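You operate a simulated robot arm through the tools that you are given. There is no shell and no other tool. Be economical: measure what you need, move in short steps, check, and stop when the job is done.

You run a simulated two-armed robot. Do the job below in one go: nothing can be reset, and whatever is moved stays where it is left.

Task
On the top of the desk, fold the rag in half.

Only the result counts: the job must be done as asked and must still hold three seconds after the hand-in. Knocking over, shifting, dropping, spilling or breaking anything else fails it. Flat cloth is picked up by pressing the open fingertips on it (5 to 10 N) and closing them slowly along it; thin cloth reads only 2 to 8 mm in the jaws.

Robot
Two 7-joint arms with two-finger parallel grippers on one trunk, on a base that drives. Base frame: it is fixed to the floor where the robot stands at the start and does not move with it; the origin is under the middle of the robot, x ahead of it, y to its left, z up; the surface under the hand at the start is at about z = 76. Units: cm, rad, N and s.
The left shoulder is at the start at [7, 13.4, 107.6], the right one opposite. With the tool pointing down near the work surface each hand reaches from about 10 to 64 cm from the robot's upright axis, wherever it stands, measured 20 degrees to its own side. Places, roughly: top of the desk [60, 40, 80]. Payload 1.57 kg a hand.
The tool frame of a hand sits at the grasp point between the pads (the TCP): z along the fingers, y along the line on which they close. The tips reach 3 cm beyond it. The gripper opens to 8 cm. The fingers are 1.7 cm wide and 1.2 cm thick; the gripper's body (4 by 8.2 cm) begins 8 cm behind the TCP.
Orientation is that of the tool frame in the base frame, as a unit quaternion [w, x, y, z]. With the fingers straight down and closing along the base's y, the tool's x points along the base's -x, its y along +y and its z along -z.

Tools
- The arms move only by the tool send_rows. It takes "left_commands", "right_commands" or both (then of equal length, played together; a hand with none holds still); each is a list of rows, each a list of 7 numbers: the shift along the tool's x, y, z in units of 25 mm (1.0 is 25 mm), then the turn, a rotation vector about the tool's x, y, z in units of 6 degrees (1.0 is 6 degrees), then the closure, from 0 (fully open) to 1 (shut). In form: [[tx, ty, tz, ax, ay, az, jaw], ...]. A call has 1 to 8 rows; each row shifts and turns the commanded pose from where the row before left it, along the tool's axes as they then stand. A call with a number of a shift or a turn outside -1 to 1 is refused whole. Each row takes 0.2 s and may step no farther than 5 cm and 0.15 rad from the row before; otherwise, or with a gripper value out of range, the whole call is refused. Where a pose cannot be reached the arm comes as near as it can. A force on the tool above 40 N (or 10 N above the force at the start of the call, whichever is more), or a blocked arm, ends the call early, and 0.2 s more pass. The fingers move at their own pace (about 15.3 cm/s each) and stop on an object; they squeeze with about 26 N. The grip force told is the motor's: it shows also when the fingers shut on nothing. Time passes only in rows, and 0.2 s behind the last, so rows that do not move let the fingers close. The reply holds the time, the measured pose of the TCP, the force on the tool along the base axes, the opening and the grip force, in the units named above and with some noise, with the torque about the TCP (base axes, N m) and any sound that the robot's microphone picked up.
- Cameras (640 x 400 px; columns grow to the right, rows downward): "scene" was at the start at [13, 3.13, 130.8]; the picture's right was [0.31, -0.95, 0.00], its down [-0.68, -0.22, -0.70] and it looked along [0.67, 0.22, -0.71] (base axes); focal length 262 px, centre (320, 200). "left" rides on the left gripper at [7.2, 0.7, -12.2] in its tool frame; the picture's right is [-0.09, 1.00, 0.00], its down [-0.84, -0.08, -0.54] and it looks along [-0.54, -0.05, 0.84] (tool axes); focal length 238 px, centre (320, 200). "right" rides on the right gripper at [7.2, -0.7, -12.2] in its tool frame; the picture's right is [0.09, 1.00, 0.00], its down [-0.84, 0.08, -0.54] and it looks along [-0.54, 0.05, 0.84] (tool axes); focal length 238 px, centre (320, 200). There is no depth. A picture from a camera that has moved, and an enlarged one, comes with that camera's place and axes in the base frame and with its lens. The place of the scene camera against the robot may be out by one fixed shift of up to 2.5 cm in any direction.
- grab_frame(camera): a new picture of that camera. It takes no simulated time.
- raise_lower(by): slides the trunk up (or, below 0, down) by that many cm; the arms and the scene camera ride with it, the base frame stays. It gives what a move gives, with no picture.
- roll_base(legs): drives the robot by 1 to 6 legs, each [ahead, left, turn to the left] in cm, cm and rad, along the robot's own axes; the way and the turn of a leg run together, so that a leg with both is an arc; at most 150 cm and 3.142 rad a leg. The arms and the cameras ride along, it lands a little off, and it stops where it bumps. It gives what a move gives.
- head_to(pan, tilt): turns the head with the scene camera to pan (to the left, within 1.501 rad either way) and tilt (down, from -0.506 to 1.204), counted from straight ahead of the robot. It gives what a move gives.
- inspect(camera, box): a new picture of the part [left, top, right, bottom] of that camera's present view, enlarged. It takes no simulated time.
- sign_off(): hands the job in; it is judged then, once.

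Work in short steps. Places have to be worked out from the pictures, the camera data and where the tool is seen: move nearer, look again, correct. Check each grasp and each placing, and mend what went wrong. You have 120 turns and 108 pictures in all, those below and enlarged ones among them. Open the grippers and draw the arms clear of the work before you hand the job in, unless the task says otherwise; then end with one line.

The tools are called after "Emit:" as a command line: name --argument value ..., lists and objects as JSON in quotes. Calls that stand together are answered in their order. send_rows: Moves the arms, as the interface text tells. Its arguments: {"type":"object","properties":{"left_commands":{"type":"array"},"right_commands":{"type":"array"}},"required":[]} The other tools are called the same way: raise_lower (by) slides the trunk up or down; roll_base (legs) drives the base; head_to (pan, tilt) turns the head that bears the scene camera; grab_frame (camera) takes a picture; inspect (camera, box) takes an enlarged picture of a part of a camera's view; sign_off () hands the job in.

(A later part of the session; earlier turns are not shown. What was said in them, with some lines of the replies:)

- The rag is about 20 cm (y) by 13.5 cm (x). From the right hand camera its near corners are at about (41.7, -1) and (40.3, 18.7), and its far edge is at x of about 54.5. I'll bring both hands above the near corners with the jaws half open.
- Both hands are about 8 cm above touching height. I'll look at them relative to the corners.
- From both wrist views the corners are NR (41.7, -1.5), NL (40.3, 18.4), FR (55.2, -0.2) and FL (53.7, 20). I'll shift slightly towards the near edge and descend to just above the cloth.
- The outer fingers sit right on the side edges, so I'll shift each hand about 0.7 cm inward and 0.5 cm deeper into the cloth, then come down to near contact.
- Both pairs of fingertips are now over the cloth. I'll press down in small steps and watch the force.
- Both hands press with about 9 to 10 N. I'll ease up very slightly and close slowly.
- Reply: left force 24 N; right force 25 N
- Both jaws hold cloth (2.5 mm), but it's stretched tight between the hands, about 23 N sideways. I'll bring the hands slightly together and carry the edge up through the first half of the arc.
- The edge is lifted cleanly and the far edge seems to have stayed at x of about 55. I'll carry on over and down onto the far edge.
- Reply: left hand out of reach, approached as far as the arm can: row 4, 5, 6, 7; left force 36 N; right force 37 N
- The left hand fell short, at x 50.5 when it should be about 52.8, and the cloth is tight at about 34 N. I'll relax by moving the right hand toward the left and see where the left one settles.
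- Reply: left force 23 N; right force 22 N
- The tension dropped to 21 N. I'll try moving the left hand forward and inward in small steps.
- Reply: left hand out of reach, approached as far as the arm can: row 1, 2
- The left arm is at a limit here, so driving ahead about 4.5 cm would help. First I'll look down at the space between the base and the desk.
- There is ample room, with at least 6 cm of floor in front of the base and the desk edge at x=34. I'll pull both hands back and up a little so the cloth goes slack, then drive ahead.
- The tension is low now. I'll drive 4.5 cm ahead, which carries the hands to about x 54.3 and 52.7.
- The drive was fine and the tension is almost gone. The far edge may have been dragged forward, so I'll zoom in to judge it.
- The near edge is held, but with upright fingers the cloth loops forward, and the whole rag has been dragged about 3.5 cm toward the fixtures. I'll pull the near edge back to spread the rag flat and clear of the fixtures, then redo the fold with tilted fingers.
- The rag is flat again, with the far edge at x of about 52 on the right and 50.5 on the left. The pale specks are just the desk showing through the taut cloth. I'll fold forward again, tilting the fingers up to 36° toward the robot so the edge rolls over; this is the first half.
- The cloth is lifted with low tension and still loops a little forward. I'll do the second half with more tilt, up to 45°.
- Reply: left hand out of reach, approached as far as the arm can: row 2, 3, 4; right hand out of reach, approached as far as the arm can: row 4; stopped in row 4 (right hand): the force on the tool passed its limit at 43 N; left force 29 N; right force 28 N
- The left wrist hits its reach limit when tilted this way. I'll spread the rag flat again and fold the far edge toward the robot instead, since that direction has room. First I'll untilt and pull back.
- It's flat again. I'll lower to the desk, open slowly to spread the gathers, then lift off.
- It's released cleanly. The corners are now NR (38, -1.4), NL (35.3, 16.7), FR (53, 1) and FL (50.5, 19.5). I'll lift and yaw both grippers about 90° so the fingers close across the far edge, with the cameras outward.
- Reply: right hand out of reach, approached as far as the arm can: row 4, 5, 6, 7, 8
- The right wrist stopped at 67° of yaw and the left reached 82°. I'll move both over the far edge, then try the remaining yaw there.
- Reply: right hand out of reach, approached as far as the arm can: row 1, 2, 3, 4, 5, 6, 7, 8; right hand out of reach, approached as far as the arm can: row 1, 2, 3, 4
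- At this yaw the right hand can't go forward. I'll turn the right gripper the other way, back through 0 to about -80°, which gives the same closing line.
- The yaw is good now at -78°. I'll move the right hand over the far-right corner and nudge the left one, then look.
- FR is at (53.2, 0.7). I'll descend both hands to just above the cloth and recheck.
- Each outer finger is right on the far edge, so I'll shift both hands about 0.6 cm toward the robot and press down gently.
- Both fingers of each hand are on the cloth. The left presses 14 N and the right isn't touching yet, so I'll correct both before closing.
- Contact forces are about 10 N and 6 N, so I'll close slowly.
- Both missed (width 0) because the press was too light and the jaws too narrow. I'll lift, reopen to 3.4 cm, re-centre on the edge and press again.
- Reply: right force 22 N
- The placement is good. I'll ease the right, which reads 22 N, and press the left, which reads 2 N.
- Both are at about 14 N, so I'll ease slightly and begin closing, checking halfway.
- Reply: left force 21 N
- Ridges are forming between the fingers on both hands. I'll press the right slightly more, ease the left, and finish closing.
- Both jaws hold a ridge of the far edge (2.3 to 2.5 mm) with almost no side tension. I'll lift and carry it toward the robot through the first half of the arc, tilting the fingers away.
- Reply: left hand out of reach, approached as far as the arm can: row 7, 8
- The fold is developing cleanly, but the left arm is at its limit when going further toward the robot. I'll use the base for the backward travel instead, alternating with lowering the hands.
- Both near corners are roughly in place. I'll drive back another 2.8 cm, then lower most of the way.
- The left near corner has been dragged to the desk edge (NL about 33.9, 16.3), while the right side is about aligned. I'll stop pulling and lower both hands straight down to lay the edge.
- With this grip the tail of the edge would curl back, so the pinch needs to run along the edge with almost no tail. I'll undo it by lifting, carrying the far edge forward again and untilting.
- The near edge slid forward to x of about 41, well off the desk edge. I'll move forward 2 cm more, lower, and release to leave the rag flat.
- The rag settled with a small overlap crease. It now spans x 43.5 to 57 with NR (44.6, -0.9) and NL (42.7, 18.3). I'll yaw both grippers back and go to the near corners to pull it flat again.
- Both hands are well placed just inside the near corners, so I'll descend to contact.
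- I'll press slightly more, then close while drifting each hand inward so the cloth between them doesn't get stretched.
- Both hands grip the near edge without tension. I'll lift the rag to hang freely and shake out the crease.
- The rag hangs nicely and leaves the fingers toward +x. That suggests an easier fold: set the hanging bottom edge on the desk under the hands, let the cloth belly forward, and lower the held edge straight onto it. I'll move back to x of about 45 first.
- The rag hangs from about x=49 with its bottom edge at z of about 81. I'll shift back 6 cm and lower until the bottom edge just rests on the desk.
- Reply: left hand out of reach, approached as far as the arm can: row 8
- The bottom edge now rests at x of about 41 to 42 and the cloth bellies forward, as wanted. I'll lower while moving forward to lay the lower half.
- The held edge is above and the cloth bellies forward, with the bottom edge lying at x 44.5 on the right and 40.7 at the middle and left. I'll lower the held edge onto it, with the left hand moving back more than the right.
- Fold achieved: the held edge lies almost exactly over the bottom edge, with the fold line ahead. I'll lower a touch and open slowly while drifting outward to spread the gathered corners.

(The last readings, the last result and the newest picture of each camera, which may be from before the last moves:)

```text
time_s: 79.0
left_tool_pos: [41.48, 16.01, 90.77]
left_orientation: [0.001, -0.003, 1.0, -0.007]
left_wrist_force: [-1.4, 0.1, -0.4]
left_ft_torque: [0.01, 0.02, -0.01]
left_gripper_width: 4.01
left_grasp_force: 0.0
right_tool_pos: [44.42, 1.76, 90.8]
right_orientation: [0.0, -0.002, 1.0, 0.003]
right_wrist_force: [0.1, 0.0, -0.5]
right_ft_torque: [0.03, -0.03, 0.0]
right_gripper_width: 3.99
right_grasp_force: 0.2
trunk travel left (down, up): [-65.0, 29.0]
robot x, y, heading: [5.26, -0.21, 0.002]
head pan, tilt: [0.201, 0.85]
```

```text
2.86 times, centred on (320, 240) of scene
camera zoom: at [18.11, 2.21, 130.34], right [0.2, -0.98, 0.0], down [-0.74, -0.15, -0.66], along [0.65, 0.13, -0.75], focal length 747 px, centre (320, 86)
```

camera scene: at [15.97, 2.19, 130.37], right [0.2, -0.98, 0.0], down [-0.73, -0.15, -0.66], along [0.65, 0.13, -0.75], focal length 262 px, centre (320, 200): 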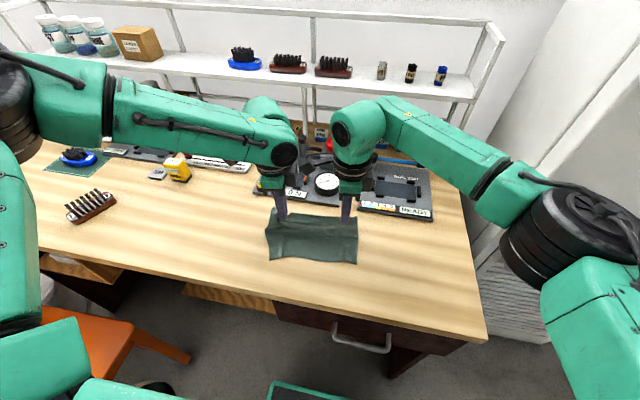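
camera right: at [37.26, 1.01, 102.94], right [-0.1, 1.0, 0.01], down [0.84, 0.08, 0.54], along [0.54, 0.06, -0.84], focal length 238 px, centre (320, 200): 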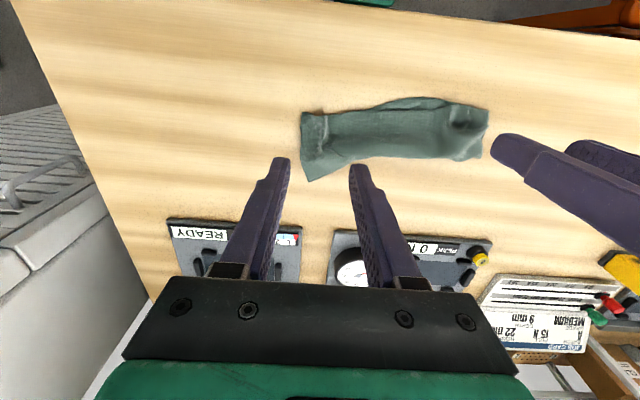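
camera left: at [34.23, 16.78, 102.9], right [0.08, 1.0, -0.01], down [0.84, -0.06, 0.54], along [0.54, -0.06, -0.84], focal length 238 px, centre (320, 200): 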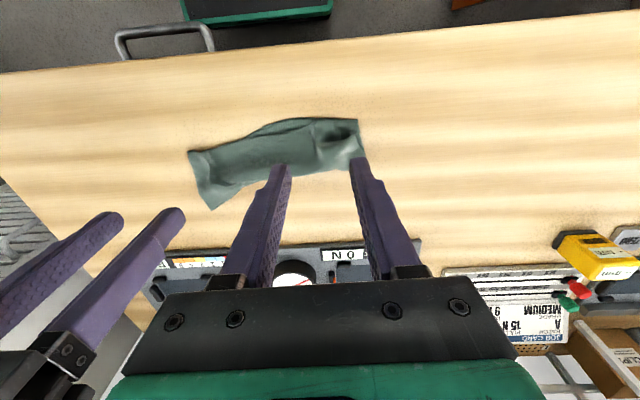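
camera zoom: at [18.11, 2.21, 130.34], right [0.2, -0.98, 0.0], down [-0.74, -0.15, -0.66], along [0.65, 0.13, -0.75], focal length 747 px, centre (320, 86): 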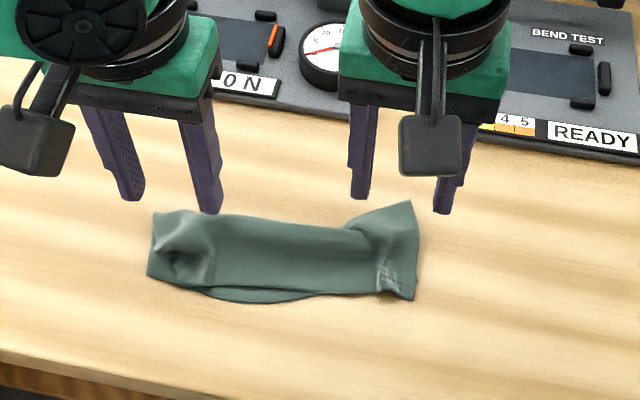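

The rag is folded nearly in half. I'll zoom in on the corners to check the alignment and the triangle at the right end of the fold.

Emit:
inspect --camera "right" --box '[280, 70, 520, 220]'

Emit:
inspect --camera "left" --box '[160, 80, 400, 230]'

```text
2.67 times, centred on (400, 145) of right
camera zoom: at [37.26, 1.01, 102.94], right [-0.1, 1.0, 0.01], down [0.84, 0.08, 0.54], along [0.54, 0.06, -0.84], focal length 636 px, centre (107, 347)
```

zoom: 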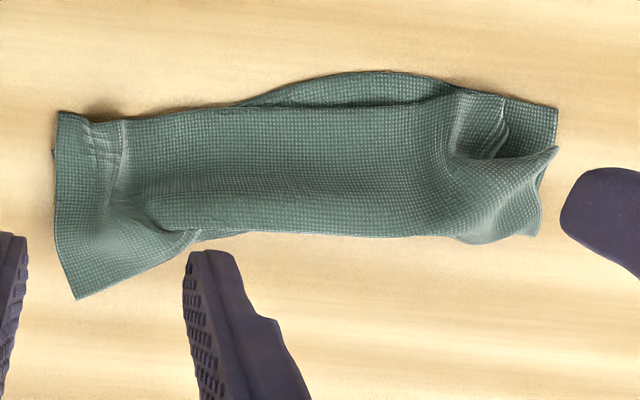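

```text
2.67 times, centred on (280, 155) of left
camera zoom: at [34.23, 16.78, 102.9], right [0.08, 1.0, -0.01], down [0.84, -0.06, 0.54], along [0.54, -0.06, -0.84], focal length 636 px, centre (427, 320)
```

zoom: 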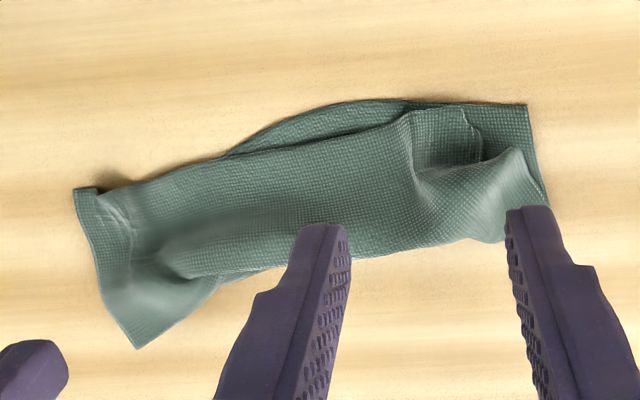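

It's folded, but the top layer's left corner is gathered about 2.5 cm short of the corner beneath. I'll smooth it outward with the left hand's closed fingertips, starting just above the cloth.

Emit:
send_rows --left_commands '[[-0.57, 0.24, 0.6, 0, 0, 0, 1], [0, 0, 0.8, 0, 0, 0, 1], [0, 0, 0.8, 0, 0, 0, 1], [0, 0, 0.8, 0, 0, 0, 1], [0, 0, 0.8, 0, 0, 0, 1], [0, 0, 0.5, 0, 0, 0, 1], [0, 0, 0.15, 0, 0, 0, 1], [0, 0, 0, 0, 0, 0, 1]]'

Emit:
inspect --camera "right" --box '[280, 70, 520, 220]'

```text
time_s: 80.8
left_tool_pos: [43.06, 16.41, 79.67]
left_orientation: [0.001, -0.004, 1.0, -0.007]
left_wrist_force: [-0.2, 0.0, 0.8]
left_ft_torque: [0.02, 0.01, 0.0]
left_gripper_width: 0.01
left_grasp_force: 21.0
right_tool_pos: [44.56, 1.88, 90.62]
right_orientation: [0.0, -0.002, 1.0, 0.003]
right_wrist_force: [0.1, 0.2, 0.9]
right_ft_torque: [0.0, 0.02, 0.01]
right_gripper_width: 3.98
right_grasp_force: 0.1
trunk travel left (down, up): [-65.0, 29.0]
robot x, y, heading: [5.26, -0.06, 0.007]
head pan, tilt: [0.201, 0.85]
```

```text
2.67 times, centred on (400, 145) of right
camera zoom: at [37.32, 1.01, 102.9], right [-0.1, 1.0, 0.01], down [0.84, 0.08, 0.54], along [0.54, 0.06, -0.84], focal length 636 px, centre (107, 347)
```

zoom: 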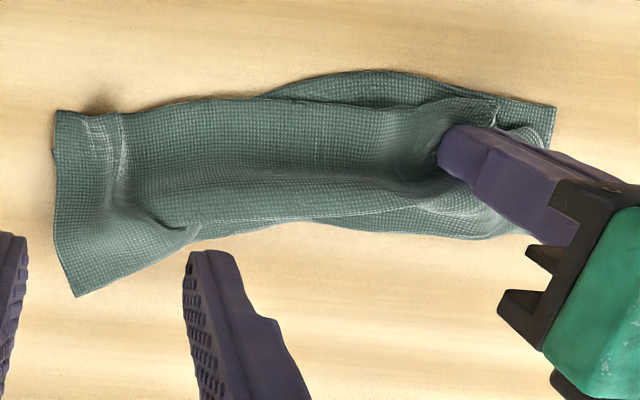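

The fingertips are on the gathered part, so I'll press lightly and drag outward about 2.5 cm, then lift.

Emit:
send_rows --left_commands '[[0, 0.1, 0.1, 0, 0, 0, 1], [0.03, 0.2, 0, 0, 0, 0, 1], [0.03, 0.2, 0, 0, 0, 0, 1], [0.03, 0.2, 0, 0, 0, 0, 1], [0.03, 0.2, 0, 0, 0, 0, 1], [0, 0.1, 0, 0, 0, 0, 1], [0, 0, -0.3, 0, 0, 0, 1], [0, 0, -0.9, 0, 0, 0, 1]]'

Emit:
send_rows --left_commands '[[0, 0, -1, 0, 0, 0, 0.7], [0, 0.4, -1, 0, 0, 0, 0.7], [0, 0.8, -1, 0, 0, 0, 0.7], [0, 0.8, 0, 0, 0, 0, 0.7]]'

Emit:
inspect --camera "right" --box '[280, 70, 520, 220]'

```text
time_s: 82.7
left_tool_pos: [42.71, 19.01, 82.37]
left_orientation: [0.0, -0.005, 1.0, -0.007]
left_wrist_force: [-0.9, 0.3, 0.0]
left_ft_torque: [-0.03, -0.01, -0.04]
left_gripper_width: 0.0
left_grasp_force: 20.9
right_tool_pos: [44.41, 1.92, 90.74]
right_orientation: [0.0, -0.001, 1.0, 0.003]
right_wrist_force: [-0.4, 0.2, 0.2]
right_ft_torque: [0.0, -0.01, 0.02]
right_gripper_width: 3.97
right_grasp_force: 0.1
trunk travel left (down, up): [-65.0, 29.0]
robot x, y, heading: [5.02, 0.27, 0.003]
head pan, tilt: [0.201, 0.85]
```

```text
time_s: 83.7
left_tool_pos: [42.69, 24.32, 89.81]
left_orientation: [0.001, -0.004, 1.0, -0.008]
left_wrist_force: [0.2, -0.2, 0.0]
left_ft_torque: [0.01, -0.04, 0.03]
left_gripper_width: 2.4
left_grasp_force: 0.1
right_tool_pos: [44.49, 1.76, 90.76]
right_orientation: [0.0, -0.002, 1.0, 0.002]
right_wrist_force: [0.2, 0.7, 0.0]
right_ft_torque: [0.01, -0.03, -0.03]
right_gripper_width: 3.99
right_grasp_force: 0.1
trunk travel left (down, up): [-65.0, 29.0]
robot x, y, heading: [5.22, 0.4, -0.004]
head pan, tilt: [0.201, 0.85]
```

```text
2.67 times, centred on (400, 145) of right
camera zoom: at [37.32, 1.08, 102.9], right [-0.1, 1.0, 0.01], down [0.84, 0.08, 0.54], along [0.54, 0.06, -0.84], focal length 636 px, centre (107, 347)
```

zoom: 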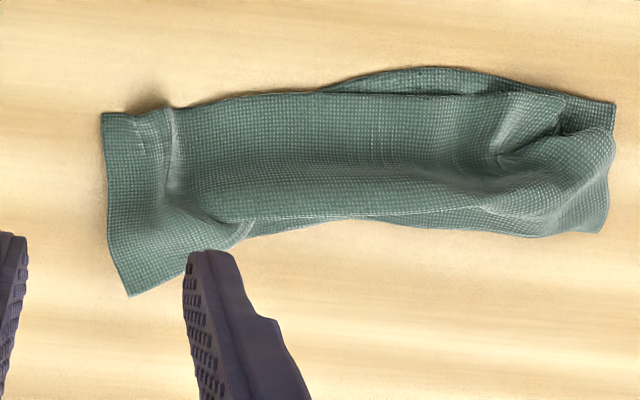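

The corners are now within about 2 cm and the rag is a clean two-layer half. I'll draw both arms up and outward and take a last look.

Emit:
send_rows --right_commands '[[0, -0.8, -0.7, 0, 0, 0, 0], [0, -0.8, -0.7, 0, 0, 0, 0], [0, -0.8, -0.7, 0, 0, 0, 0], [0, -0.8, -0.5, 0, 0, 0, 0], [0, -0.8, 0, 0, 0, 0, 0], [0, -0.8, 0, 0, 0, 0, 0], [0, -0.8, 0, 0, 0, 0, 0]]' --left_commands '[[0, 0.5, -0.7, 0, 0, 0, 0], [0, 0.5, -0.7, 0, 0, 0, 0], [0, 0.5, -0.7, 0, 0, 0, 0], [0, 0.5, -0.7, 0, 0, 0, 0], [0, 0.5, -0.7, 0, 0, 0, 0], [0, 0.5, -0.5, 0, 0, 0, 0], [0, 0.5, 0, 0, 0, 0, 0]]'

Emit:
grab_frame --camera "scene"

Emit:
inspect --camera "scene" --box '[230, 190, 390, 290]'

```text
time_s: 85.2
left_tool_pos: [42.41, 33.05, 99.72]
left_orientation: [0.001, -0.003, 1.0, -0.007]
left_wrist_force: [-0.7, -0.1, 0.8]
left_ft_torque: [0.0, 0.02, 0.0]
left_gripper_width: 8.0
left_grasp_force: 0.1
right_tool_pos: [44.6, -12.28, 97.07]
right_orientation: [-0.001, -0.002, 1.0, 0.003]
right_wrist_force: [-0.1, 0.4, 0.0]
right_ft_torque: [0.02, 0.0, 0.02]
right_gripper_width: 8.0
right_grasp_force: 0.1
trunk travel left (down, up): [-65.0, 29.0]
robot x, y, heading: [5.69, 0.02, 0.005]
head pan, tilt: [0.201, 0.85]
```

```text
18 pictures are left
camera scene: at [18.17, 2.18, 130.35], right [0.2, -0.98, 0.0], down [-0.74, -0.15, -0.66], along [0.65, 0.13, -0.75], focal length 262 px, centre (320, 200)
```

scene: 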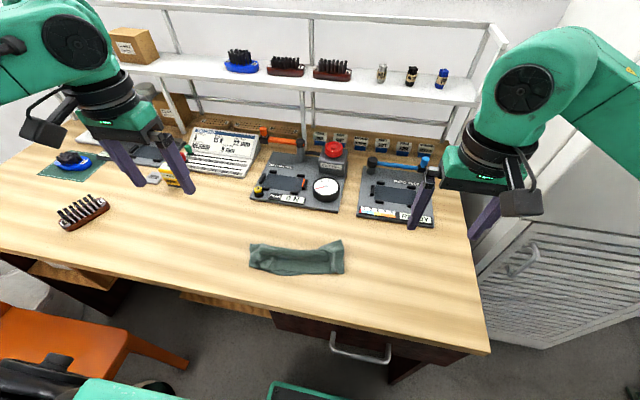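

```text
4.00 times, centred on (310, 240) of scene
camera zoom: at [18.17, 2.18, 130.35], right [0.2, -0.98, 0.0], down [-0.74, -0.15, -0.66], along [0.65, 0.13, -0.75], focal length 1046 px, centre (360, 40)
```

zoom: 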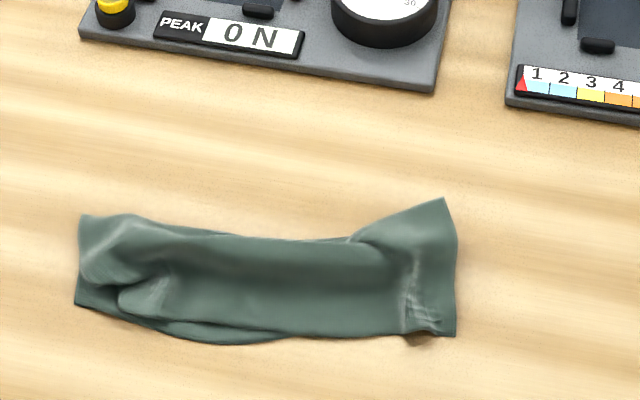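

The rag lies folded in two on the desk, nothing else has moved, and both arms are clear with the grippers open. I'm handing it in.

Emit:
sign_off

```text
The job is handed in.
```

The rag is folded in half on top of the desk, with a few wrinkles and the edges about 2 cm out of line at the corners; nothing else appears to have moved, and both arms are clear with the grippers open.
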